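You operate a simulated robot arm through the tools that you are given. There is no shell and no other tool. Be economical: measure what you need, move in short steps, check, and stop when the job is done.

Carry out the task below with a simulated two-armed robot. There is one attempt and no reset: what you move stays moved.

## Task
Stopper the wash tub, pour in the last of the wool wash and fill it to the line.
Fine: hold the bottle as you unscrew it; cap it again and put it back; tap off.

The check looks at the end state, three seconds after you hand in, the way a careful person would. Anything else that was tipped, shoved, dropped, spilled or broken makes it a failure. A push-on lid holds only when it is set on centred and level and pressed home; a screw cap is set on level and turned clockwise until tight.

## Robot
Two 6-joint arms with two-finger parallel grippers on one trunk, on a base that drives. Base frame: it is fixed to the floor where the robot stands at the start and does not move with it; the origin is under the middle of the robot, x ahead of it, y to its left, z up. Units: mm, degrees, N and s.
The left shoulder is at the start at [60, 187, 1147], the right one opposite. With the tool pointing down near the work surface each hand reaches from about 180 to 620 mm from the robot's upright axis, wherever it stands, measured 20 degrees to its own side. Places, roughly: drain of the wash tub [600, -400, 700]; wash tub [500, -300, 700]; barrel tap [700, -200, 900]. Payload 1.57 kg a hand.
Tool frame (each hand has its own): the origin (TCP) lies between the finger pads and is the grasp point; the fingertips stand 30 mm ahead of it; z points along the fingers, y is the line along which they close. The gripper opens to 110 mm. The fingers are 24 mm wide and 12 mm thick; the gripper's body (48 by 112 mm) begins 78 mm behind the TCP.
Orientation is that of the tool frame in the base frame, as a unit quaternion [x, y, z, w]. With the fingers straight down and closing along the base's y, the tool's x points along the base's -x, its y along +y and its z along -z.

## Interface
- The arms move only by the tool servo_tool. It takes "left_motion", "right_motion" or both (then of equal length, played together; a hand with none holds still); each is text: rows parted by semicolons, each of 6 numbers parted by spaces: the shift along the tool's x, y, z in units of 25 mm (1.0 is 25 mm), then the turn, a rotation vector about the tool's x, y, z in units of 4 degrees (1.0 is 4 degrees). In form: tx ty tz rx ry rz; .... A call has 1 to 20 rows; each row shifts and turns the commanded pose from where the row before left it, along the tool's axes as they then stand. "left_hand" and "right_hand" are, for a hand that has rows, the gripper command, from -1 (fully open) to 1 (shut), values between in proportion, set as the call begins (left out, the last holds). A call with a number of a shift or a turn outside -1 to 1 is refused whole. A row lasts 0.2 s, in which the tool goes at most 50 mm and 8.6 degrees; a call with a longer step from one row to the next is refused whole, and so is a gripper value outside its range. Where a pose cannot be reached the arm comes as near as it can. A force on the tool above 40 N (or 10 N above the force at the start of the call, whichever is more), or a blocked arm, ends the call early, and 0.2 s more pass. The fingers move at their own pace (about 153 mm/s each) and stop on an object; they squeeze with about 38 N. The grip force told is the motor's: it shows also when the fingers shut on nothing. Time passes only in rows, and 0.2 s behind the last, so rows that do not move let the fingers close. The reply holds the time, the measured pose of the TCP, the force on the tool along the base axes, the opening and the grip force, in the units named above and with some noise.
- Cameras (640 x 400 px; columns grow to the right, rows downward): "scene" is now at [7.8, -20.6, 1679.5]; the picture's right is [-0.26, -0.96, 0.00], its down [-0.80, 0.22, -0.56] and it looks along [0.54, -0.15, -0.83] (base axes); focal length 248 px, centre (320, 200). "left" rides on the left gripper at [70, -16, -141] in its tool frame; the picture's right is [0.23, 0.97, 0.00], its down [-0.86, 0.20, -0.48] and it looks along [-0.47, 0.11, 0.88] (tool axes); focal length 222 px, centre (320, 200). "right" rides on the right gripper at [70, 16, -141] in its tool frame; the picture's right is [-0.23, 0.97, 0.00], its down [-0.86, -0.20, -0.48] and it looks along [-0.47, -0.11, 0.88] (tool axes); focal length 222 px, centre (320, 200). There is no depth. A picture from a camera that has moved, and an enlarged one, comes with that camera's place and axes in the base frame and with its lens.
- capture(camera): a new picture of that camera. The clock stands still meanwhile.
- move_column(by): slides the trunk up (or, below 0, down) by that many mm; the arms and the scene camera ride with it, the base frame stays. It gives what a move gives, with no picture.
- roll_base(legs): drives the robot by 1 to 6 legs, each [ahead, left, turn to the left] in mm, mm and degrees, along the robot's own axes; the way and the turn of a leg run together, so that a leg with both is an arc; at most 1500 mm and 180 degrees a leg. The arms and the cameras ride along, it lands a little off, and it stops where it bumps. It gives what a move gives.
- aim_head(pan, tilt): turns the head with the scene camera to pan (to the left, within 86 degrees either way) and tilt (down, from -29 to 69), counted from straight ahead of the robot. It gives what a move gives.
- close_up(camera, box): a new picture of the part [left, top, right, bottom] of that camera's present view, enlarged. The clock stands still meanwhile.
- close_job(): hands the job in; it is judged then, once.

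Go step by step. Nothing tells you exact positions but the pictures and the camera data: compare them with the known pose of the tool, close in by small moves and look again before you grip or let go. The budget is 120 turns and 108 pictures, counting those below and the enlarged ones. Unless the task says otherwise, let go and move clear before handing in, and close with one line.

The tools are called after "Call:" as a command line: name --argument value ..., lists and objects as JSON in quotes. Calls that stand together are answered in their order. servo_tool: Moves the arms, as the interface text tells. Its arguments: {"type":"object","properties":{"left_motion":{"type":"string"},"left_hand":{"type":"number"},"right_motion":{"type":"string"},"right_hand":{"type":"number"}},"required":[]} The other tools are called the same way: move_column (by) slides the trunk up or down; roll_base (legs) drives the base; aim_head (pan, tilt) turns the head that bears the scene camera; capture (camera) takes a picture; close_up (camera, box) takes an enlarged picture of a part of a camera's view; close_job () hands the job in.

At the start:

```text
time: 0.0
left_position: [404.4, -43.9, 1172.4]
left_orientation: [0.0, 1.0, 0.0, 0.0]
left_wrist_force: [-0.2, -0.3, 0.4]
left_grip_width: 110.0
left_grasp_force: 0.0
right_position: [263.2, -366.5, 1177.4]
right_orientation: [0.0, 1.0, 0.0, 0.0]
right_wrist_force: [-0.8, -0.5, -0.1]
right_grip_width: 110.1
right_grasp_force: 0.0
trunk travel left (down, up): [-775.0, 215.0]
robot x, y, heading: [-1.2, 1.9, -0.2]
head pan, tilt: [-15.3, 55.7]
```

scene: 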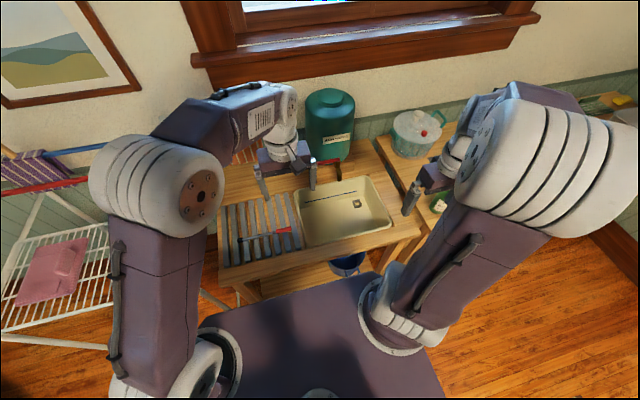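
right: 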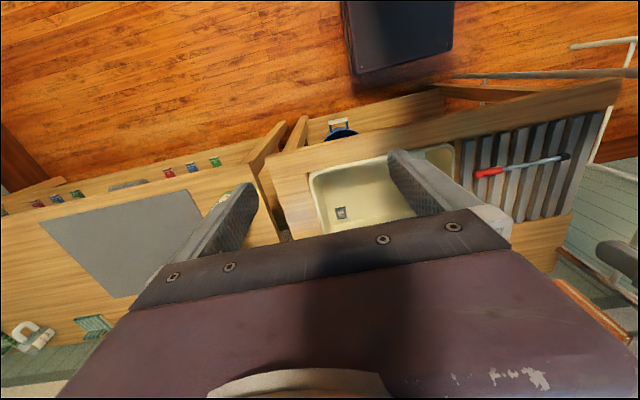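
left: 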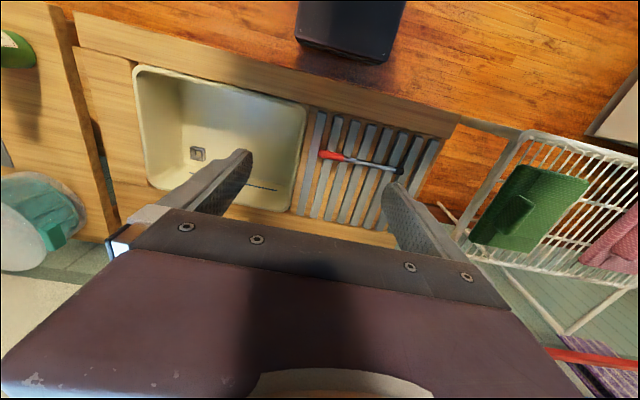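

I see a tub in a bench with a green barrel and tap behind it, a slatted drainer with a screwdriver-like tool to the left, and another bench to the right with bottles or similar. I'll look closer before moving.

Call:
close_up --camera "scene" --box '[220, 80, 460, 230]'

Call:
aim_head --pan -50 --tilt 45

Call:
capture --camera "scene"

```text
2.67 times, centred on (340, 155) of scene
camera zoom: at [7.8, -20.6, 1679.5], right [-0.26, -0.96, 0.0], down [-0.8, 0.22, -0.56], along [0.54, -0.15, -0.83], focal length 662 px, centre (267, 320)
```

zoom: 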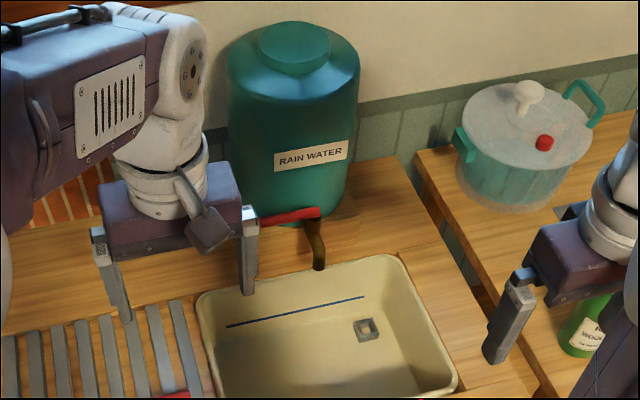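

```text
time: 1.0
left_position: [404.6, -45.6, 1172.5]
left_orientation: [0.0, 1.0, 0.0, -0.001]
left_wrist_force: [0.3, 0.0, -0.9]
left_grip_width: 110.1
left_grasp_force: 0.0
right_position: [263.3, -366.2, 1177.1]
right_orientation: [0.0, 1.0, 0.001, 0.0]
right_wrist_force: [0.6, -0.1, 0.3]
right_grip_width: 110.0
right_grasp_force: 0.1
trunk travel left (down, up): [-775.0, 215.0]
robot x, y, heading: [-2.8, -0.5, -0.0]
head pan, tilt: [-50.0, 45.0]
```

```text
103 pictures are left
camera scene: at [-8.8, -64.0, 1693.8], right [-0.77, -0.64, 0.0], down [-0.46, 0.54, -0.71], along [0.45, -0.54, -0.71], focal length 248 px, centre (320, 200)
```

scene: 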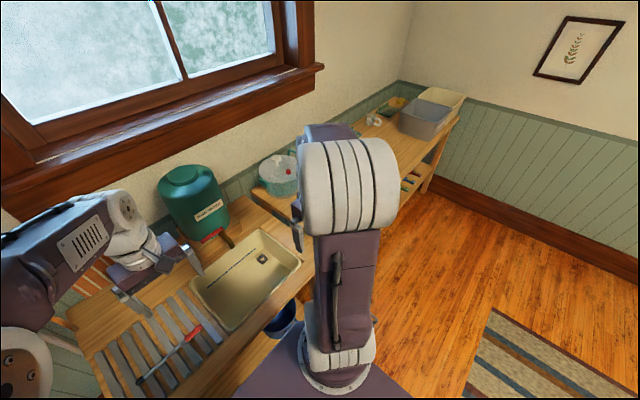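

The right arm hides the right-hand bench. I'll back off and slide right to survey it.

Call:
roll_base --legs '[[-250, 0, 0], [0, -700, 0]]'

Call:
aim_head --pan 0 --tilt 45

Call:
capture --camera "scene"

Call:
capture --camera "right"

Call:
capture --camera "left"

```text
time: 6.2
left_position: [151.2, -739.9, 1171.7]
left_orientation: [-0.001, 1.0, 0.0, 0.0]
left_wrist_force: [-0.3, -0.3, 0.1]
left_grip_width: 110.1
left_grasp_force: 0.0
right_position: [12.2, -1061.4, 1178.7]
right_orientation: [0.001, 1.0, 0.0, 0.0]
right_wrist_force: [-0.5, -0.8, -0.1]
right_grip_width: 109.9
right_grasp_force: 0.1
trunk travel left (down, up): [-775.0, 215.0]
robot x, y, heading: [-251.9, -695.9, 0.2]
head pan, tilt: [-50.0, 45.0]
```

```text
time: 7.4
left_position: [152.0, -739.2, 1172.6]
left_orientation: [-0.001, 1.0, 0.001, 0.0]
left_wrist_force: [-0.5, -1.3, -0.1]
left_grip_width: 110.1
left_grasp_force: 0.0
right_position: [11.9, -1062.1, 1177.4]
right_orientation: [0.0, 1.0, 0.0, 0.0]
right_wrist_force: [0.4, 0.4, 0.2]
right_grip_width: 110.0
right_grasp_force: 0.1
trunk travel left (down, up): [-775.0, 215.0]
robot x, y, heading: [-250.9, -696.0, -0.1]
head pan, tilt: [0.0, 45.0]
```

```text
102 pictures are left
camera scene: at [-231.7, -697.7, 1693.8], right [0.0, -1.0, 0.0], down [-0.71, 0.0, -0.71], along [0.71, 0.0, -0.71], focal length 248 px, centre (320, 200)
```

scene: 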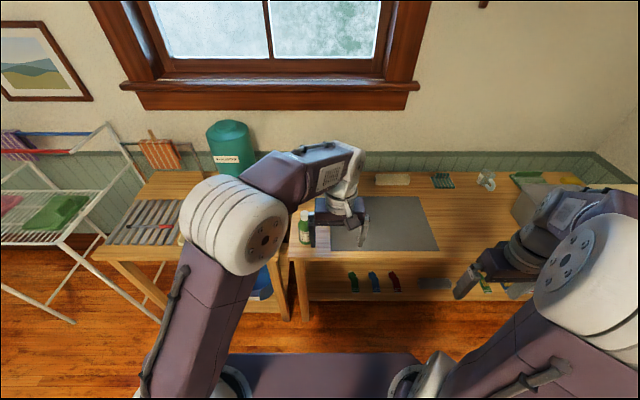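

```text
101 pictures are left
camera right: at [-57.4, -1045.5, 1319.6], right [0.23, 0.97, 0.0], down [0.86, -0.2, 0.48], along [0.47, -0.11, -0.88], focal length 222 px, centre (320, 200)
```

right: 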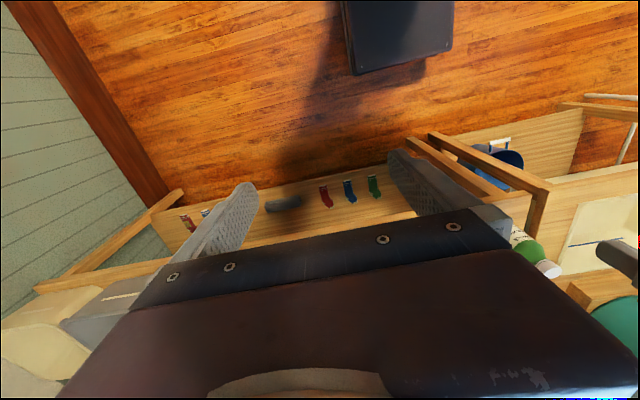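

```text
100 pictures are left
camera left: at [83.1, -756.7, 1313.6], right [-0.23, 0.97, 0.0], down [0.85, 0.2, 0.48], along [0.47, 0.11, -0.88], focal length 222 px, centre (320, 200)
```

left: 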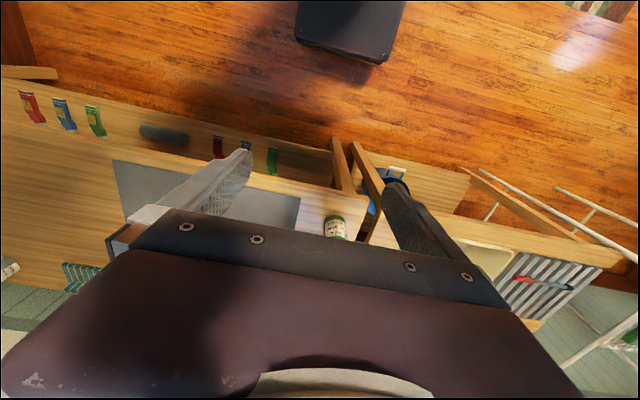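

The bottle stands near the left end of the right bench at roughly (425, -630). I'm now looking for the stopper.

Call:
close_up --camera "scene" --box '[280, 160, 440, 300]'

Call:
close_up --camera "scene" --box '[420, 150, 600, 310]'

Call:
close_up --camera "left" --box '[0, 60, 350, 300]'

```text
2.86 times, centred on (360, 230) of scene
camera zoom: at [-231.7, -697.7, 1693.8], right [0.0, -1.0, 0.0], down [-0.71, 0.0, -0.71], along [0.71, 0.0, -0.71], focal length 710 px, centre (206, 114)
```

zoom: 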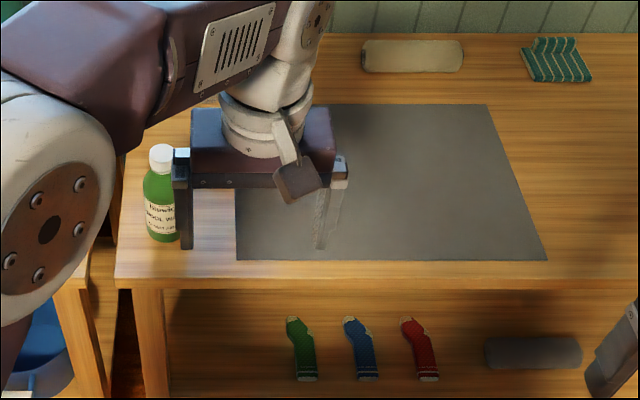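

```text
2.50 times, centred on (510, 230) of scene
camera zoom: at [-231.7, -697.7, 1693.8], right [0.0, -1.0, 0.0], down [-0.71, 0.0, -0.71], along [0.71, 0.0, -0.71], focal length 621 px, centre (-155, 125)
```

zoom: 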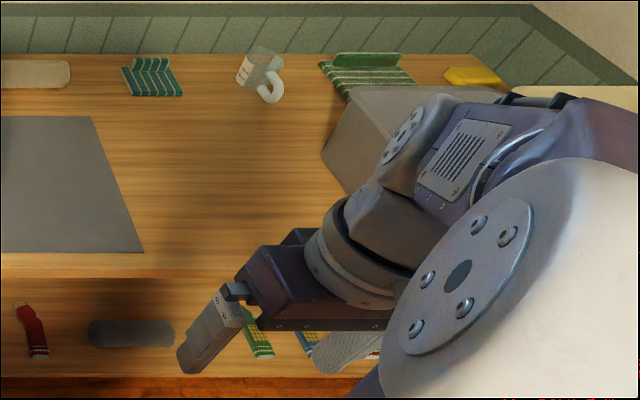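

```text
1.67 times, centred on (175, 180) of left
camera zoom: at [83.1, -756.7, 1313.6], right [-0.23, 0.97, 0.0], down [0.85, 0.2, 0.48], along [0.47, 0.11, -0.88], focal length 370 px, centre (562, 233)
```

zoom: 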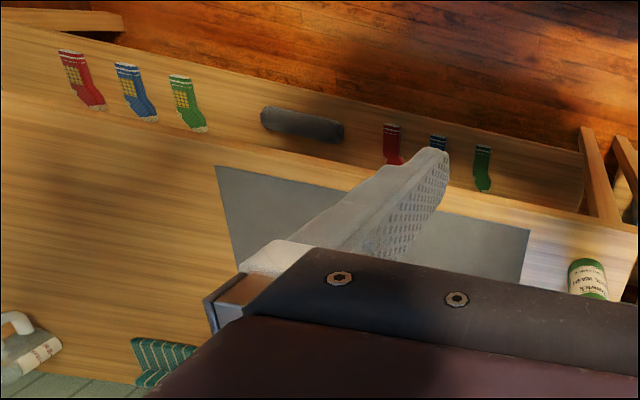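

No stopper yet; the red item on the pot's lid is suspicious. I'll aim that way.

Call:
aim_head --pan 30 --tilt 40

Call:
capture --camera "scene"

```text
time: 8.4
left_position: [151.8, -740.9, 1172.0]
left_orientation: [0.0, 1.0, 0.0, 0.0]
left_wrist_force: [-1.6, 0.6, -0.3]
left_grip_width: 109.9
left_grasp_force: 0.0
right_position: [12.5, -1062.1, 1178.1]
right_orientation: [0.0, 1.0, 0.0, 0.0]
right_wrist_force: [0.5, -0.3, 0.3]
right_grip_width: 110.1
right_grasp_force: 0.1
trunk travel left (down, up): [-775.0, 215.0]
robot x, y, heading: [-252.3, -699.5, -0.4]
head pan, tilt: [30.0, 40.0]
```

```text
96 pictures are left
camera scene: at [-239.4, -655.4, 1701.0], right [0.5, -0.87, 0.0], down [-0.56, -0.32, -0.77], along [0.66, 0.38, -0.64], focal length 248 px, centre (320, 200)
```

scene: 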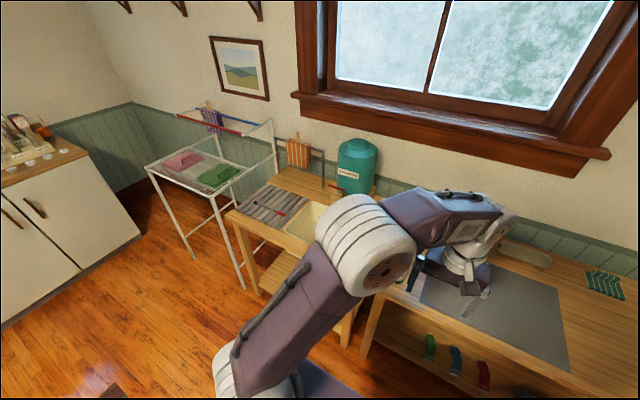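

There's also a cabinet on the far left with discs and bottles. I'm zooming in on it.

Call:
close_up --camera "scene" --box '[0, 90, 120, 190]'

Call:
roll_base --legs '[[0, 500, 0]]'

Call:
aim_head --pan -20 --tilt 35

Call:
capture --camera "scene"

```text
4.00 times, centred on (60, 140) of scene
camera zoom: at [-239.4, -655.4, 1701.0], right [0.5, -0.87, 0.0], down [-0.56, -0.32, -0.77], along [0.66, 0.38, -0.64], focal length 993 px, centre (1360, 440)
```

zoom: 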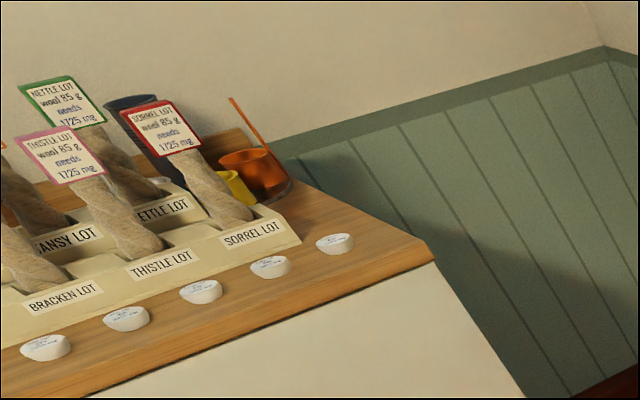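

```text
time: 11.3
left_position: [151.3, -240.8, 1172.5]
left_orientation: [0.002, 1.0, -0.001, 0.0]
left_wrist_force: [0.1, -0.3, 0.1]
left_grip_width: 110.4
left_grasp_force: 0.0
right_position: [11.6, -562.7, 1177.9]
right_orientation: [0.002, 1.0, 0.001, -0.001]
right_wrist_force: [-0.5, -0.3, 0.3]
right_grip_width: 109.8
right_grasp_force: 0.2
trunk travel left (down, up): [-775.0, 215.0]
robot x, y, heading: [-255.6, -193.0, -0.3]
head pan, tilt: [30.0, 40.0]
```

```text
time: 12.5
left_position: [151.6, -240.5, 1172.1]
left_orientation: [0.002, 1.0, 0.0, 0.0]
left_wrist_force: [-0.1, -0.2, 1.7]
left_grip_width: 110.1
left_grasp_force: 0.1
right_position: [10.7, -563.2, 1176.6]
right_orientation: [0.002, 1.0, 0.0, 0.0]
right_wrist_force: [0.7, 0.4, 0.1]
right_grip_width: 109.9
right_grasp_force: 0.0
trunk travel left (down, up): [-775.0, 215.0]
robot x, y, heading: [-254.4, -193.7, -0.3]
head pan, tilt: [-20.0, 35.0]
```

```text
94 pictures are left
camera scene: at [-229.7, -227.1, 1708.6], right [-0.34, -0.94, 0.0], down [-0.54, 0.2, -0.82], along [0.77, -0.28, -0.57], focal length 248 px, centre (320, 200)
```

scene: 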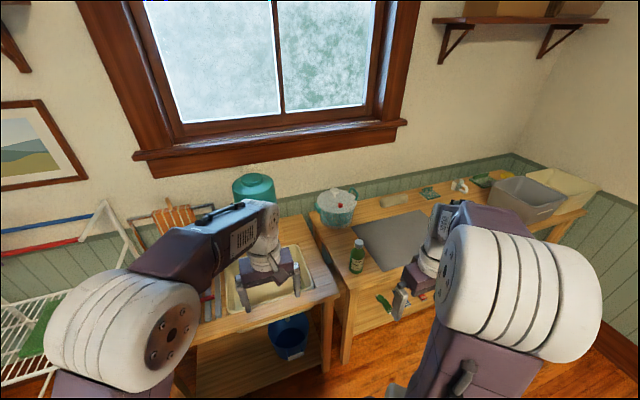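

Call:
close_up --camera "scene" --box '[300, 165, 420, 285]'

Call:
close_up --camera "scene" --box '[410, 150, 610, 280]'

Call:
close_up --camera "scene" --box '[170, 160, 350, 390]'

```text
3.33 times, centred on (360, 225) of scene
camera zoom: at [-229.7, -227.1, 1708.6], right [-0.34, -0.94, 0.0], down [-0.54, 0.2, -0.82], along [0.77, -0.28, -0.57], focal length 828 px, centre (187, 117)
```

zoom: 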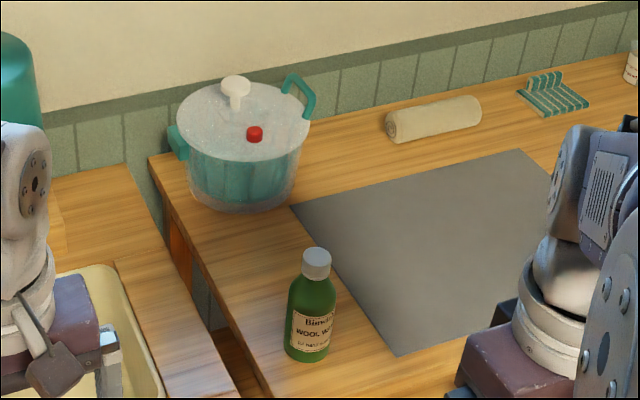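

```text
3.08 times, centred on (510, 215) of scene
camera zoom: at [-229.7, -227.1, 1708.6], right [-0.34, -0.94, 0.0], down [-0.54, 0.2, -0.82], along [0.77, -0.28, -0.57], focal length 764 px, centre (-265, 154)
```

zoom: 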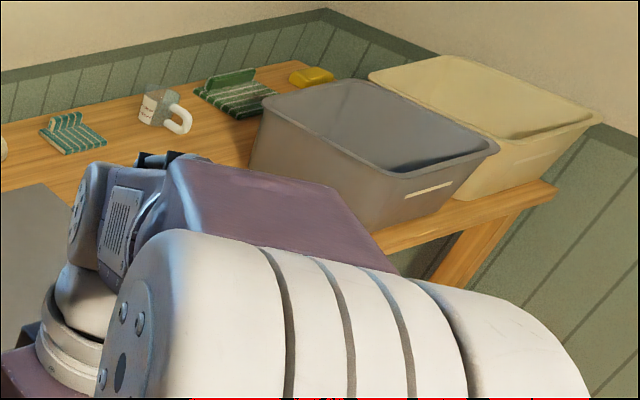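

```text
1.74 times, centred on (260, 275) of scene
camera zoom: at [-229.7, -227.1, 1708.6], right [-0.34, -0.94, 0.0], down [-0.54, 0.2, -0.82], along [0.77, -0.28, -0.57], focal length 432 px, centre (424, 70)
```

zoom: 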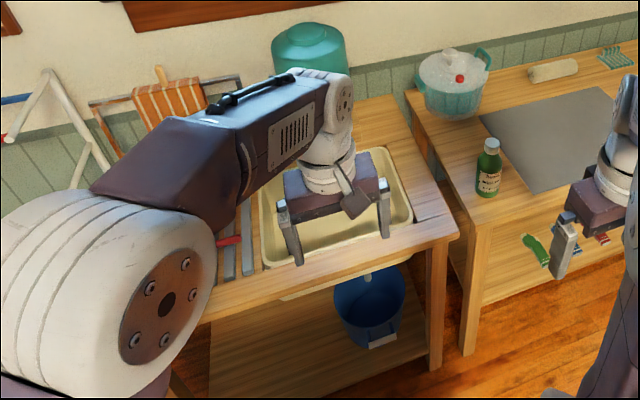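

Stopper not certain yet. I'll drive back in, shifted right, to view the tub with the left wrist camera and the bench with the right one.

Call:
roll_base --legs '[[150, -160, 0]]'

Call:
aim_head --pan 0 --tilt 55

Call:
capture --camera "left"

Call:
capture --camera "scene"

```text
time: 14.2
left_position: [299.6, -396.8, 1172.9]
left_orientation: [-0.001, 1.0, -0.001, 0.002]
left_wrist_force: [0.9, 0.8, -0.4]
left_grip_width: 109.9
left_grasp_force: 0.0
right_position: [161.8, -719.6, 1179.1]
right_orientation: [-0.001, 1.0, -0.001, 0.0]
right_wrist_force: [-0.3, -0.1, -0.8]
right_grip_width: 110.2
right_grasp_force: 0.1
trunk travel left (down, up): [-775.0, 215.0]
robot x, y, heading: [-99.9, -353.8, -0.1]
head pan, tilt: [-20.0, 35.0]
```

```text
time: 15.0
left_position: [301.8, -398.9, 1171.5]
left_orientation: [-0.001, 1.0, 0.0, 0.0]
left_wrist_force: [0.5, 0.2, -0.1]
left_grip_width: 110.1
left_grasp_force: 0.1
right_position: [162.6, -721.3, 1176.8]
right_orientation: [-0.001, 1.0, 0.001, 0.001]
right_wrist_force: [-0.1, -0.3, -0.4]
right_grip_width: 110.1
right_grasp_force: 0.0
trunk travel left (down, up): [-775.0, 215.0]
robot x, y, heading: [-102.3, -352.8, 0.3]
head pan, tilt: [0.0, 55.0]
```

```text
90 pictures are left
camera left: at [233.5, -415.9, 1313.4], right [-0.23, 0.97, 0.0], down [0.85, 0.2, 0.48], along [0.47, 0.11, -0.88], focal length 222 px, centre (320, 200)
```

left: 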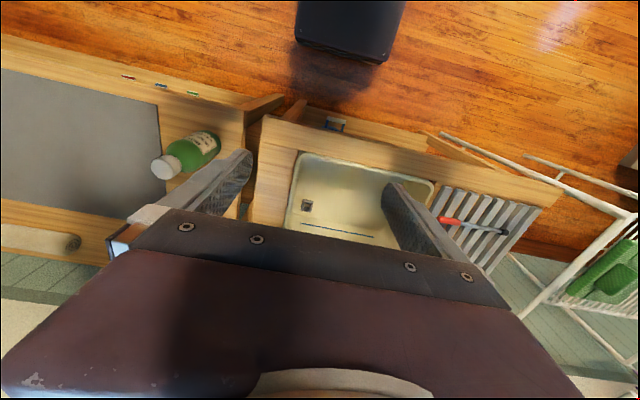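

```text
89 pictures are left
camera scene: at [-90.4, -357.7, 1680.4], right [0.0, -1.0, 0.0], down [-0.82, 0.0, -0.57], along [0.57, 0.0, -0.82], focal length 248 px, centre (320, 200)
```

scene: 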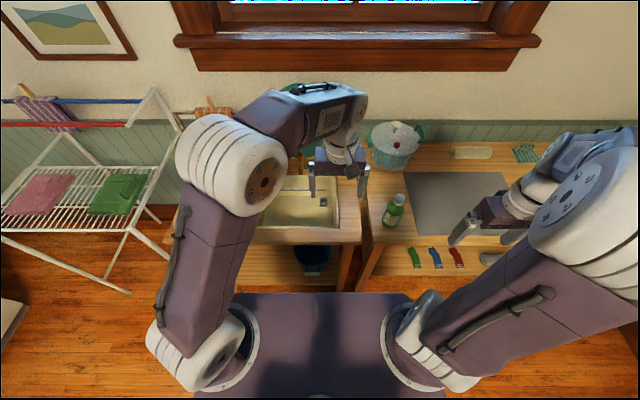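

Call:
close_up --camera "left" --box '[250, 130, 450, 255]'

Call:
close_up --camera "scene" --box '[355, 105, 555, 235]'

Call:
close_up --camera "scene" --box '[180, 130, 380, 290]'

```text
3.20 times, centred on (350, 192) of left
camera zoom: at [233.5, -415.9, 1313.4], right [-0.23, 0.97, 0.0], down [0.85, 0.2, 0.48], along [0.47, 0.11, -0.88], focal length 711 px, centre (224, 224)
```

zoom: 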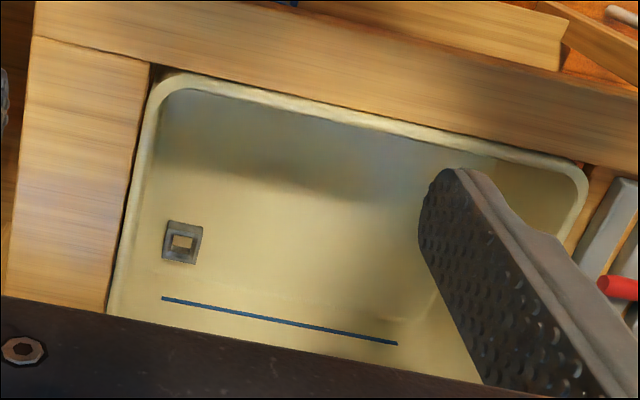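

```text
3.08 times, centred on (455, 170) of scene
camera zoom: at [-90.4, -357.7, 1680.4], right [0.0, -1.0, 0.0], down [-0.82, 0.0, -0.57], along [0.57, 0.0, -0.82], focal length 764 px, centre (-95, 292)
```

zoom: 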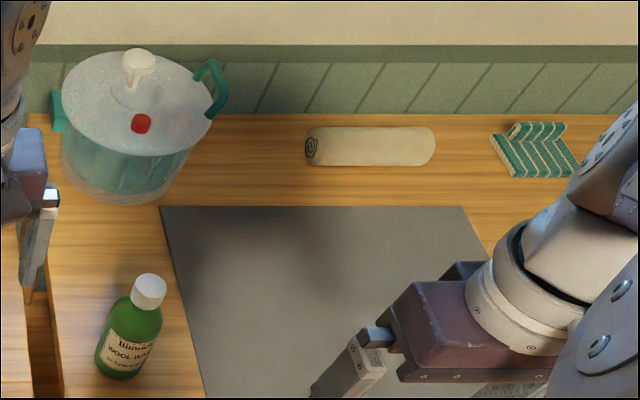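

```text
2.50 times, centred on (280, 210) of scene
camera zoom: at [-90.4, -357.7, 1680.4], right [0.0, -1.0, 0.0], down [-0.82, 0.0, -0.57], along [0.57, 0.0, -0.82], focal length 621 px, centre (420, 175)
```

zoom: 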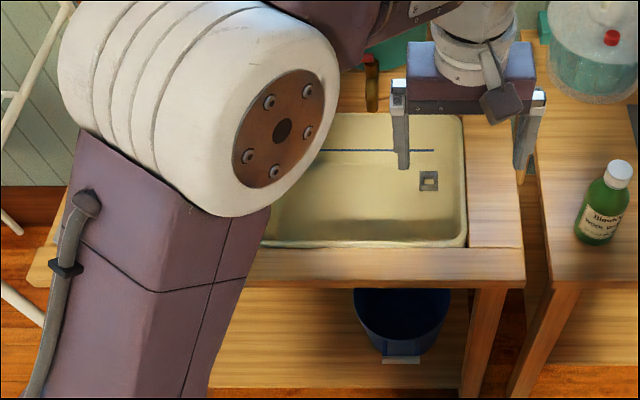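

The drain is a square hole with a collar, so the stopper should be square. I'll search the left side, window sill and around the barrel.

Call:
roll_base --legs '[[-150, 0, 0], [0, 750, 0]]'

Call:
aim_head --pan -25 --tilt 40

Call:
capture --camera "scene"

Call:
capture --camera "right"

```text
time: 20.0
left_position: [150.9, 345.6, 1172.9]
left_orientation: [-0.003, 1.0, 0.0, 0.001]
left_wrist_force: [-0.2, -0.2, 0.4]
left_grip_width: 109.9
left_grasp_force: 0.0
right_position: [12.6, 23.1, 1178.6]
right_orientation: [-0.003, 1.0, -0.001, -0.001]
right_wrist_force: [-0.9, 0.5, -0.3]
right_grip_width: 110.2
right_grasp_force: 0.0
trunk travel left (down, up): [-775.0, 215.0]
robot x, y, heading: [-249.9, 394.6, 0.4]
head pan, tilt: [0.0, 55.0]
```

```text
time: 20.9
left_position: [152.6, 346.7, 1173.0]
left_orientation: [-0.003, 1.0, 0.0, 0.001]
left_wrist_force: [0.4, -0.4, 0.8]
left_grip_width: 110.1
left_grasp_force: 0.0
right_position: [11.9, 23.0, 1177.9]
right_orientation: [-0.002, 1.0, 0.0, 0.0]
right_wrist_force: [-0.1, -1.1, -0.4]
right_grip_width: 110.0
right_grasp_force: 0.0
trunk travel left (down, up): [-775.0, 215.0]
robot x, y, heading: [-252.6, 388.8, 0.6]
head pan, tilt: [-25.0, 40.0]
```

```text
85 pictures are left
camera scene: at [-236.5, 351.8, 1701.0], right [-0.42, -0.91, 0.0], down [-0.58, 0.27, -0.77], along [0.7, -0.32, -0.64], focal length 248 px, centre (320, 200)
```

scene: 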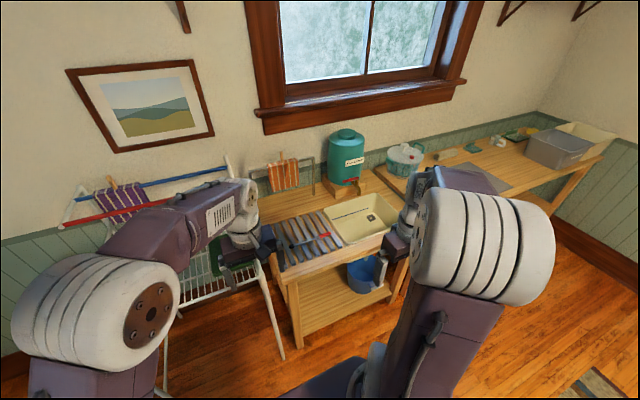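

```text
84 pictures are left
camera right: at [-56.8, 40.5, 1319.6], right [0.22, 0.97, 0.0], down [0.86, -0.2, 0.48], along [0.47, -0.11, -0.88], focal length 222 px, centre (320, 200)
```

right: 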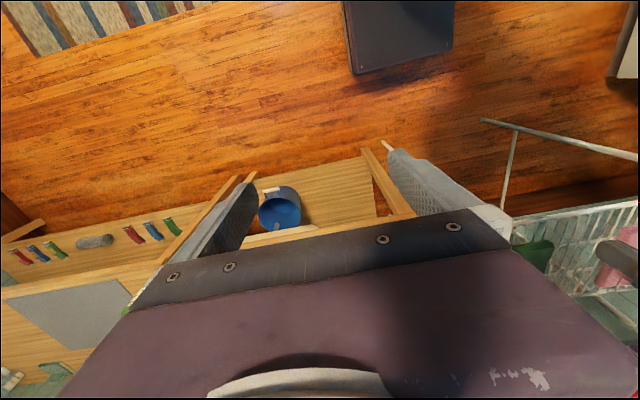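

Call:
close_up --camera "scene" --box '[250, 120, 410, 300]'

Call:
close_up --camera "scene" --box '[380, 100, 620, 220]'

Call:
close_up --camera "right" --box '[160, 160, 340, 260]'

```text
2.22 times, centred on (330, 210) of scene
camera zoom: at [-236.5, 351.8, 1701.0], right [-0.42, -0.91, 0.0], down [-0.58, 0.27, -0.77], along [0.7, -0.32, -0.64], focal length 552 px, centre (298, 178)
```

zoom: 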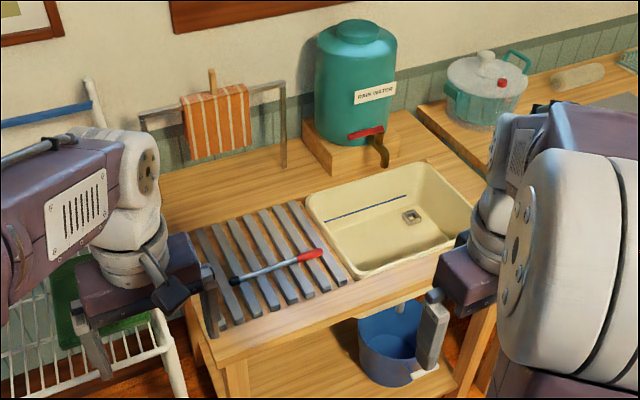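

```text
2.67 times, centred on (500, 160) of scene
camera zoom: at [-236.5, 351.8, 1701.0], right [-0.42, -0.91, 0.0], down [-0.58, 0.27, -0.77], along [0.7, -0.32, -0.64], focal length 662 px, centre (-160, 307)
```

zoom: 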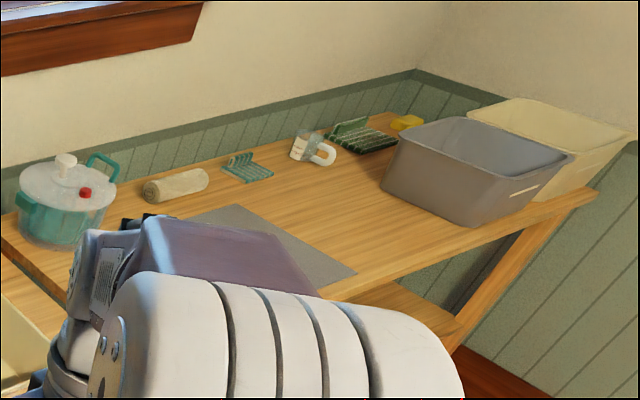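

```text
3.56 times, centred on (250, 210) of right
camera zoom: at [-56.8, 40.5, 1319.6], right [0.22, 0.97, 0.0], down [0.86, -0.2, 0.48], along [0.47, -0.11, -0.88], focal length 790 px, centre (569, 164)
```

zoom: 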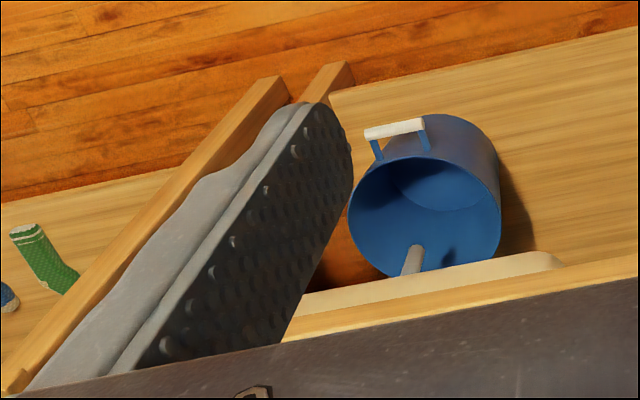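

No stopper in sight here. I'll check the right end of the bench: inside the mug, the basins and behind them.

Call:
close_up --camera "scene" --box '[290, 215, 360, 265]'

Call:
roll_base --legs '[[-100, 0, 0], [0, -1500, 0], [0, -450, 0], [280, 0, 0]]'

Call:
aim_head --pan 0 --tilt 50

Call:
capture --camera "scene"

Call:
capture --camera "left"

```text
8.00 times, centred on (325, 240) of scene
camera zoom: at [-236.5, 351.8, 1701.0], right [-0.42, -0.91, 0.0], down [-0.58, 0.27, -0.77], along [0.7, -0.32, -0.64], focal length 1987 px, centre (280, -120)
```

zoom: 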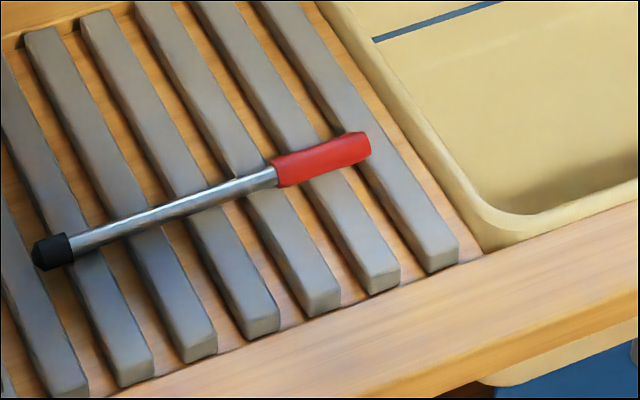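

```text
time: 32.9
left_position: [319.5, -1613.5, 1172.4]
left_orientation: [0.002, 1.0, 0.0, 0.0]
left_wrist_force: [0.3, -0.4, 0.0]
left_grip_width: 110.0
left_grasp_force: 0.1
right_position: [178.7, -1935.6, 1178.9]
right_orientation: [0.001, 1.0, 0.0, 0.001]
right_wrist_force: [-0.7, 0.2, -0.5]
right_grip_width: 110.1
right_grasp_force: 0.0
trunk travel left (down, up): [-775.0, 215.0]
robot x, y, heading: [-85.5, -1570.0, -0.2]
head pan, tilt: [-25.0, 40.0]
```

```text
time: 33.8
left_position: [320.7, -1613.9, 1172.4]
left_orientation: [0.002, 1.0, 0.0, -0.001]
left_wrist_force: [-0.2, 0.0, -0.5]
left_grip_width: 110.0
left_grasp_force: 0.1
right_position: [179.7, -1936.8, 1177.6]
right_orientation: [0.0, 1.0, 0.0, 0.0]
right_wrist_force: [0.0, -0.2, 0.0]
right_grip_width: 110.0
right_grasp_force: 0.0
trunk travel left (down, up): [-775.0, 215.0]
robot x, y, heading: [-88.4, -1566.3, -0.2]
head pan, tilt: [0.0, 50.0]
```

```text
79 pictures are left
camera scene: at [-66.6, -1570.4, 1686.9], right [0.0, -1.0, 0.0], down [-0.77, 0.0, -0.64], along [0.64, 0.0, -0.77], focal length 248 px, centre (320, 200)
```

scene: 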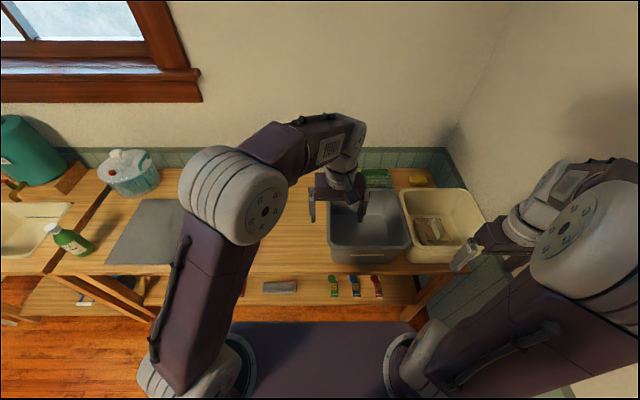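

```text
78 pictures are left
camera left: at [252.2, -1630.2, 1313.6], right [-0.22, 0.97, 0.0], down [0.86, 0.2, 0.48], along [0.47, 0.11, -0.88], focal length 222 px, centre (320, 200)
```

left: 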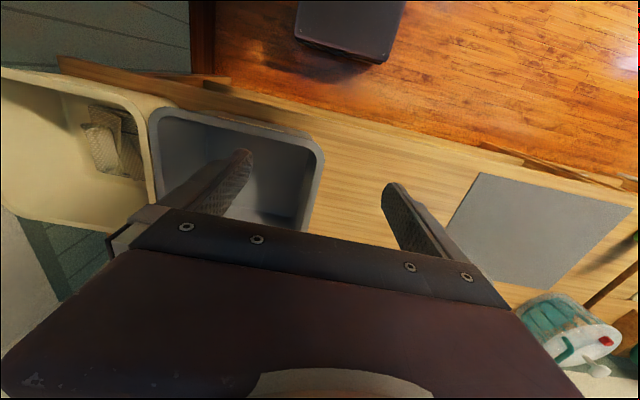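

The basins hold only wool. The rod on the slats, with a black rubber end (about 19 mm) and a red grip, must be the stopper for the small drain. It lies along y from red (485,-30) to black (483,164). I'll drive to it and look from above.

Call:
roll_base --legs '[[-170, 0, 0], [0, 1416, 0], [258, 0, 0]]'

Call:
servo_tool --left_motion "0 0 0 0 0 1;0 0 0 0 0 1;0 0 0 0 0 1;0 0 0 0 0 1;0 0 0 0 0 1;0 0 0 0 0 1;0 0 0 0 0 1;0 0 0 0 0 1;0 0 0 0 0 1;0 0 0 0 0 1;0 0 0 0 0 1;0 0 0 0 0 1;0 0 0 0 0 1;0 0 0 0 0 1;0 0 0 0 0 1;0 0 0 0 0 1;0 0 0 0 0 1;0 0 0 0 0 1;0 0 0 0 0 1;0 0 0 0 0 1" --left_hand -0.3

```text
time: 43.5
left_position: [409.7, -167.8, 1173.4]
left_orientation: [-0.001, 1.0, -0.001, 0.001]
left_wrist_force: [-0.1, -0.1, 0.1]
left_grip_width: 110.2
left_grasp_force: 0.2
right_position: [270.0, -490.7, 1178.1]
right_orientation: [-0.001, 1.0, 0.0, 0.0]
right_wrist_force: [-0.2, 0.0, 0.2]
right_grip_width: 109.9
right_grasp_force: 0.1
trunk travel left (down, up): [-775.0, 215.0]
robot x, y, heading: [7.7, -118.5, -0.1]
head pan, tilt: [0.0, 50.0]
```

```text
time: 47.7
left_position: [409.6, -168.4, 1172.4]
left_orientation: [0.644, 0.765, 0.0, 0.0]
left_wrist_force: [0.5, -0.3, -0.4]
left_grip_width: 71.6
left_grasp_force: 0.0
right_position: [271.1, -489.9, 1177.0]
right_orientation: [0.0, 1.0, 0.0, -0.001]
right_wrist_force: [0.5, 0.0, 0.6]
right_grip_width: 109.7
right_grasp_force: 0.1
trunk travel left (down, up): [-775.0, 215.0]
robot x, y, heading: [8.7, -123.5, 0.0]
head pan, tilt: [0.0, 50.0]
```

Call:
servo_tool --left_motion "0 0 0 0 0 1;0 0 0 0 0 1;0 0 0 0 0 0.5;1 0.5 1 0 0 0;1 0.5 1 0 0 0;1 0.5 1 0 0 0;1 0.5 1 0 0 0;1 0.5 1 0 0 0;1 0.5 1 0 0 0"

Call:
capture --camera "left"

Call:
capture --camera "scene"

```text
time: 49.7
left_position: [486.9, -17.7, 1022.7]
left_orientation: [0.707, 0.707, 0.0, 0.0]
left_wrist_force: [-0.6, 0.7, 0.2]
left_grip_width: 71.5
left_grasp_force: 0.1
right_position: [271.6, -489.9, 1177.4]
right_orientation: [0.0, 1.0, 0.0, -0.001]
right_wrist_force: [0.6, -0.2, -0.7]
right_grip_width: 110.2
right_grasp_force: 0.1
trunk travel left (down, up): [-775.0, 215.0]
robot x, y, heading: [9.7, -124.2, -0.0]
head pan, tilt: [0.0, 50.0]
```

```text
77 pictures are left
camera left: at [471.6, 52.2, 1163.9], right [0.97, 0.23, 0.0], down [0.2, -0.85, 0.48], along [0.11, -0.47, -0.88], focal length 222 px, centre (320, 200)
```

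left: 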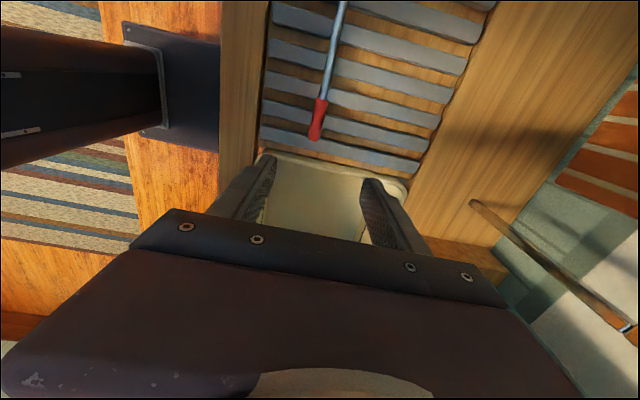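

```text
76 pictures are left
camera scene: at [24.6, -124.2, 1686.9], right [0.0, -1.0, 0.0], down [-0.77, 0.0, -0.64], along [0.64, 0.0, -0.77], focal length 248 px, centre (320, 200)
```

scene: 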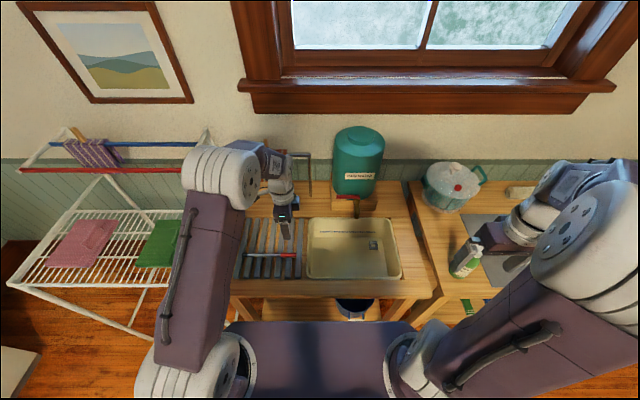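

The handle's red section runs y≈-27..25 at x≈480, parallel to y. I'm descending above it.

Call:
servo_tool --left_motion "0.5 -0.28 1 0 0 0;0 0 1 0 0 0;0 0 1 0 0 0;0 0 1 0 0 0;0 0 1 0 0 0;0 0 1 0 0 0"

Call:
capture --camera "left"

Call:
close_up --camera "scene" --box '[220, 180, 420, 300]'

```text
time: 51.1
left_position: [479.5, -5.2, 873.7]
left_orientation: [0.708, 0.707, 0.0, 0.0]
left_wrist_force: [1.1, -0.1, 0.7]
left_grip_width: 71.3
left_grasp_force: 0.1
right_position: [270.2, -490.1, 1177.6]
right_orientation: [0.0, 1.0, 0.001, 0.0]
right_wrist_force: [-0.1, 0.0, 0.6]
right_grip_width: 109.9
right_grasp_force: 0.1
trunk travel left (down, up): [-775.0, 215.0]
robot x, y, heading: [6.2, -122.4, -0.1]
head pan, tilt: [0.0, 50.0]
```

```text
75 pictures are left
camera left: at [464.6, 64.6, 1014.0], right [0.97, 0.23, 0.0], down [0.2, -0.86, 0.48], along [0.11, -0.47, -0.88], focal length 222 px, centre (320, 200)
```

left: 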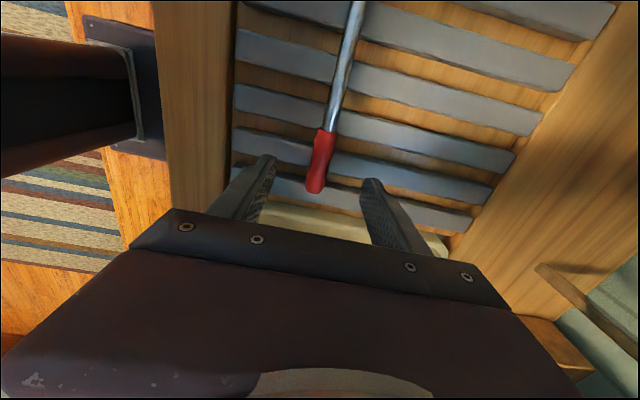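

```text
3.20 times, centred on (320, 240) of scene
camera zoom: at [23.9, -125.4, 1686.9], right [0.0, -1.0, 0.0], down [-0.77, 0.0, -0.64], along [0.64, 0.0, -0.77], focal length 795 px, centre (320, 72)
```

zoom: 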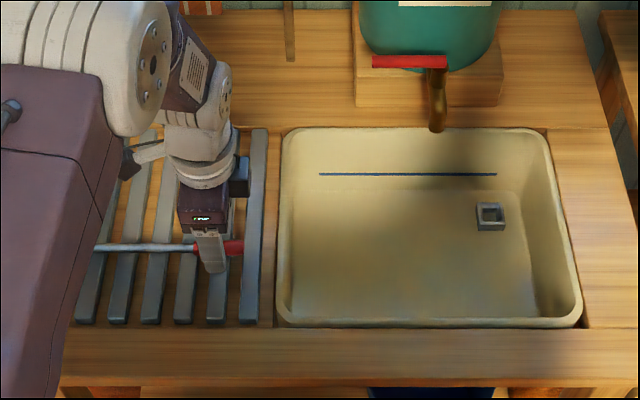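

Aligned over the handle. I'm lowering with the force guard, then closing.

Call:
servo_tool --left_motion "0 0.05 0.5 0 0 0;0 0 0.3 0 0 0;0 0 0.2 0 0 0;0 0 0.2 0 0 0;0 0 0.2 0 0 0;0 0 0.2 0 0 0"

Call:
capture --camera "left"

```text
time: 52.5
left_position: [480.4, -4.9, 835.8]
left_orientation: [0.707, 0.707, 0.002, 0.003]
left_wrist_force: [1.6, 2.4, 31.6]
left_grip_width: 69.4
left_grasp_force: 0.1
right_position: [265.9, -490.7, 1179.8]
right_orientation: [0.0, 1.0, -0.001, 0.002]
right_wrist_force: [-0.3, 0.3, -0.2]
right_grip_width: 109.9
right_grasp_force: 0.1
trunk travel left (down, up): [-775.0, 215.0]
robot x, y, heading: [8.9, -124.6, -0.3]
head pan, tilt: [0.0, 50.0]
```

```text
73 pictures are left
camera left: at [462.8, 64.2, 977.3], right [0.97, 0.23, 0.01], down [0.2, -0.86, 0.48], along [0.12, -0.47, -0.88], focal length 222 px, centre (320, 200)
```

left: 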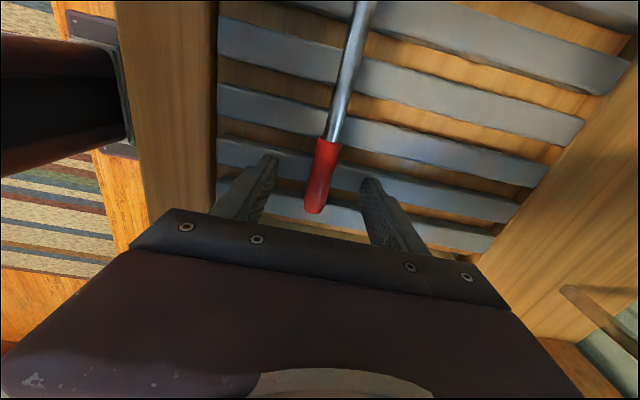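

Call:
servo_tool --left_motion "0 0 -0.15 0 0 0;0 0 0 0 0 0;0 0 0 0 0 0;0 0 0 0 0 0;0 0 0 0 0 0" --left_hand 1

Call:
servo_tool --left_motion "0 0 -1 0 0 0;0 0 -1 0 0 0;0 0 -1 0 0 0;0 0 -1 0 0 0;0 0 -1 0 0 0;0 0 -1 0 0 0"

Call:
capture --camera "left"

```text
time: 53.7
left_position: [480.0, -4.4, 837.5]
left_orientation: [0.708, 0.707, -0.001, 0.0]
left_wrist_force: [-0.9, -0.2, 0.0]
left_grip_width: 17.5
left_grasp_force: 33.0
right_position: [270.3, -489.0, 1176.8]
right_orientation: [0.001, 1.0, 0.0, 0.001]
right_wrist_force: [0.8, 0.5, -0.3]
right_grip_width: 110.0
right_grasp_force: 0.0
trunk travel left (down, up): [-775.0, 215.0]
robot x, y, heading: [5.7, -121.1, 0.1]
head pan, tilt: [0.0, 50.0]
```

```text
time: 55.1
left_position: [480.8, -7.1, 986.5]
left_orientation: [0.707, 0.708, 0.0, 0.0]
left_wrist_force: [-0.8, -1.0, -1.0]
left_grip_width: 17.3
left_grasp_force: 32.6
right_position: [270.3, -490.5, 1177.4]
right_orientation: [0.0, 1.0, 0.0, 0.0]
right_wrist_force: [-0.5, 0.2, -0.3]
right_grip_width: 110.1
right_grasp_force: 0.2
trunk travel left (down, up): [-775.0, 215.0]
robot x, y, heading: [5.7, -122.3, -0.0]
head pan, tilt: [0.0, 50.0]
```

```text
72 pictures are left
camera left: at [465.1, 62.2, 1127.3], right [0.97, 0.23, 0.0], down [0.2, -0.86, 0.48], along [0.11, -0.47, -0.88], focal length 222 px, centre (320, 200)
```

left: 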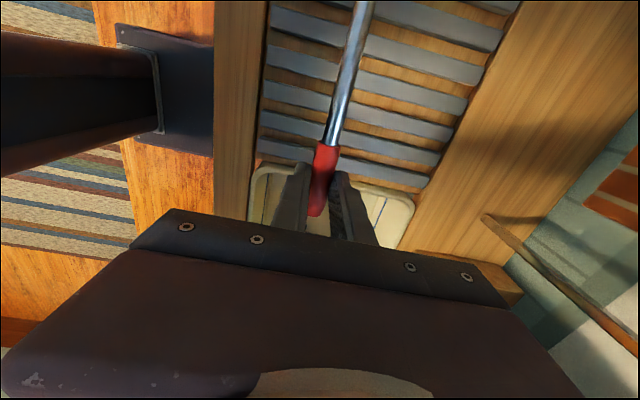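

The rod is held at 17.5 mm. Next I shift the base right and use the left wrist camera to measure the drain precisely.

Call:
roll_base --legs '[[0, -210, 0]]'

Call:
servo_tool --left_motion "-1 0.2 0 0 0 0;-1 0.2 0 0 0 0;-1 0.2 0 0 0 0;-1 0.2 0 0 0 0;-1 0.2 0 0 0 0;-1 0.2 0 0 0 0;-1 0.2 0 0 0 0;-1 0.2 0 0 0 0"

Call:
capture --camera "left"

Call:
capture --camera "scene"

```text
time: 56.8
left_position: [480.3, -214.8, 986.1]
left_orientation: [0.706, 0.708, -0.001, 0.0]
left_wrist_force: [-0.2, 0.5, -1.1]
left_grip_width: 17.4
left_grasp_force: 32.3
right_position: [271.2, -696.9, 1178.0]
right_orientation: [0.0, 1.0, -0.001, 0.0]
right_wrist_force: [0.0, -0.6, -0.5]
right_grip_width: 109.9
right_grasp_force: 0.0
trunk travel left (down, up): [-775.0, 215.0]
robot x, y, heading: [4.4, -333.5, 0.3]
head pan, tilt: [0.0, 50.0]
```

```text
time: 58.6
left_position: [520.8, -416.4, 986.6]
left_orientation: [0.706, 0.708, 0.0, -0.001]
left_wrist_force: [-0.1, 0.2, -0.9]
left_grip_width: 17.6
left_grasp_force: 32.5
right_position: [271.2, -700.2, 1176.8]
right_orientation: [-0.001, 1.0, 0.0, -0.002]
right_wrist_force: [0.5, 0.2, -0.4]
right_grip_width: 110.3
right_grasp_force: 0.1
trunk travel left (down, up): [-775.0, 215.0]
robot x, y, heading: [10.9, -330.8, 0.6]
head pan, tilt: [0.0, 50.0]
```

```text
71 pictures are left
camera left: at [506.9, -347.3, 1127.4], right [0.97, 0.23, 0.0], down [0.2, -0.86, 0.48], along [0.11, -0.46, -0.88], focal length 222 px, centre (320, 200)
```

left: 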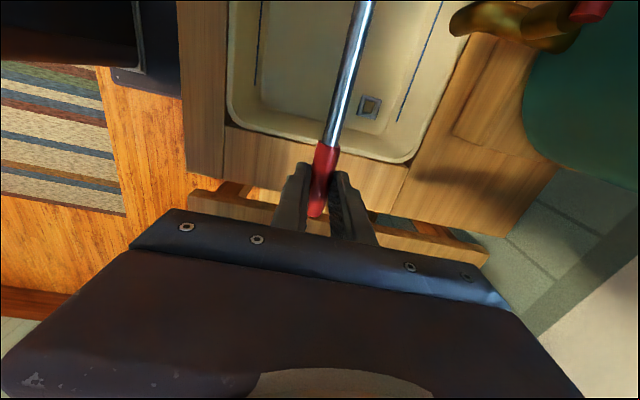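

```text
70 pictures are left
camera scene: at [24.2, -335.8, 1686.9], right [0.0, -1.0, 0.0], down [-0.77, 0.0, -0.64], along [0.64, 0.0, -0.77], focal length 248 px, centre (320, 200)
```

scene: 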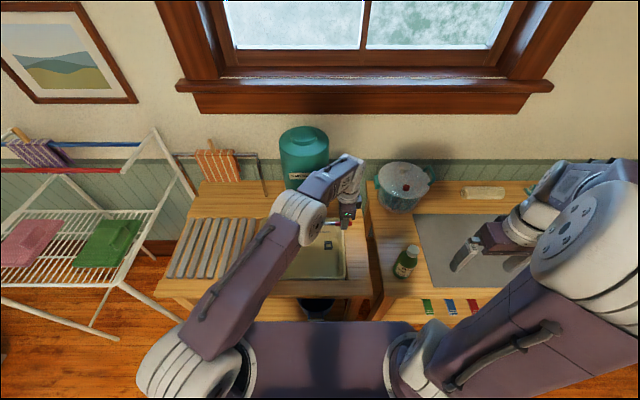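

Call:
close_up --camera "left" --box '[320, 80, 420, 142]'

Call:
close_up --camera "scene" --box '[280, 200, 380, 290]'

```text
6.40 times, centred on (370, 111) of left
camera zoom: at [506.9, -347.3, 1127.4], right [0.97, 0.23, 0.0], down [0.2, -0.86, 0.48], along [0.11, -0.46, -0.88], focal length 1422 px, centre (0, 770)
```

zoom: 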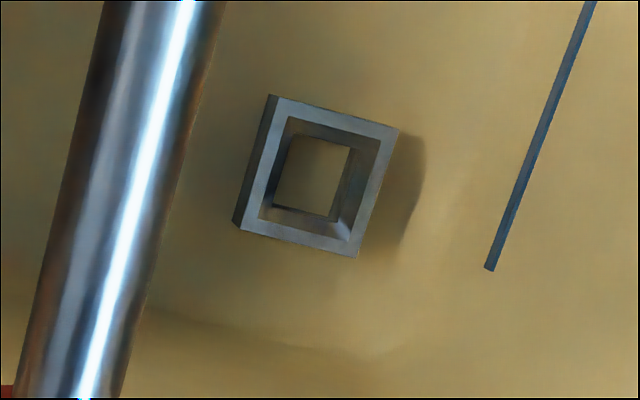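

```text
4.44 times, centred on (330, 245) of scene
camera zoom: at [24.2, -335.8, 1686.9], right [0.0, -1.0, 0.0], down [-0.77, 0.0, -0.64], along [0.64, 0.0, -0.77], focal length 1104 px, centre (276, 0)
```

zoom: 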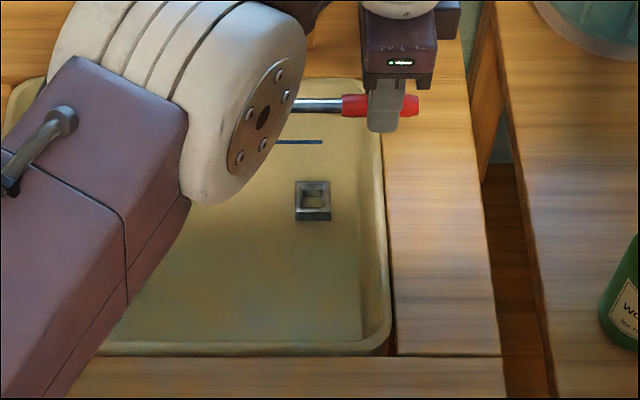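

The drain is a square tapered socket (about 25 mm narrowing to 18), so a round rod tip may be wrong. I'm looking closely at the red item on the pot lid and at the rod's end.

Call:
close_up --camera "scene" --box '[370, 150, 440, 215]'

Call:
aim_head --pan -30 --tilt 45

Call:
capture --camera "scene"

```text
6.15 times, centred on (405, 182) of scene
camera zoom: at [24.2, -335.8, 1686.9], right [0.0, -1.0, 0.0], down [-0.77, 0.0, -0.64], along [0.64, 0.0, -0.77], focal length 1528 px, centre (-203, 308)
```

zoom: 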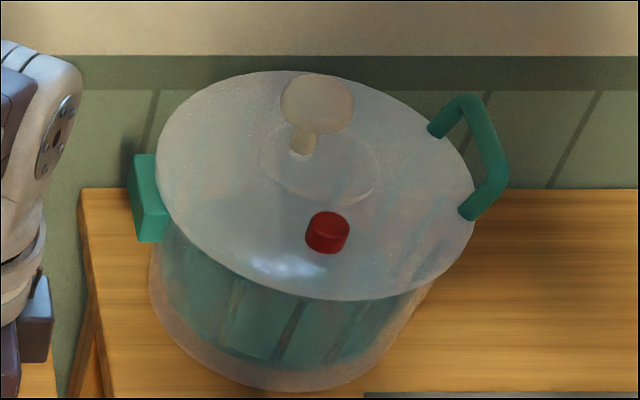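

```text
time: 59.5
left_position: [523.2, -414.8, 985.7]
left_orientation: [0.706, 0.708, 0.0, 0.0]
left_wrist_force: [-0.3, -0.2, -0.3]
left_grip_width: 17.6
left_grasp_force: 32.0
right_position: [271.6, -699.7, 1177.9]
right_orientation: [-0.001, 1.0, 0.0, 0.0]
right_wrist_force: [-0.4, -0.7, -0.9]
right_grip_width: 110.0
right_grasp_force: 0.0
trunk travel left (down, up): [-775.0, 215.0]
robot x, y, heading: [6.4, -333.6, 0.1]
head pan, tilt: [-30.0, 45.0]
```

```text
66 pictures are left
camera scene: at [17.1, -375.1, 1693.8], right [-0.5, -0.87, 0.0], down [-0.61, 0.35, -0.71], along [0.61, -0.35, -0.71], focal length 248 px, centre (320, 200)
```

scene: 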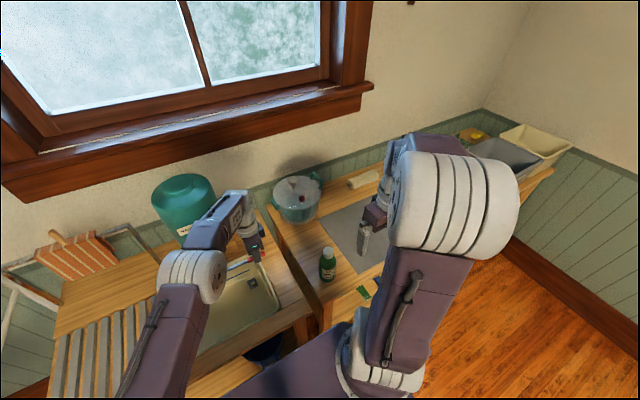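

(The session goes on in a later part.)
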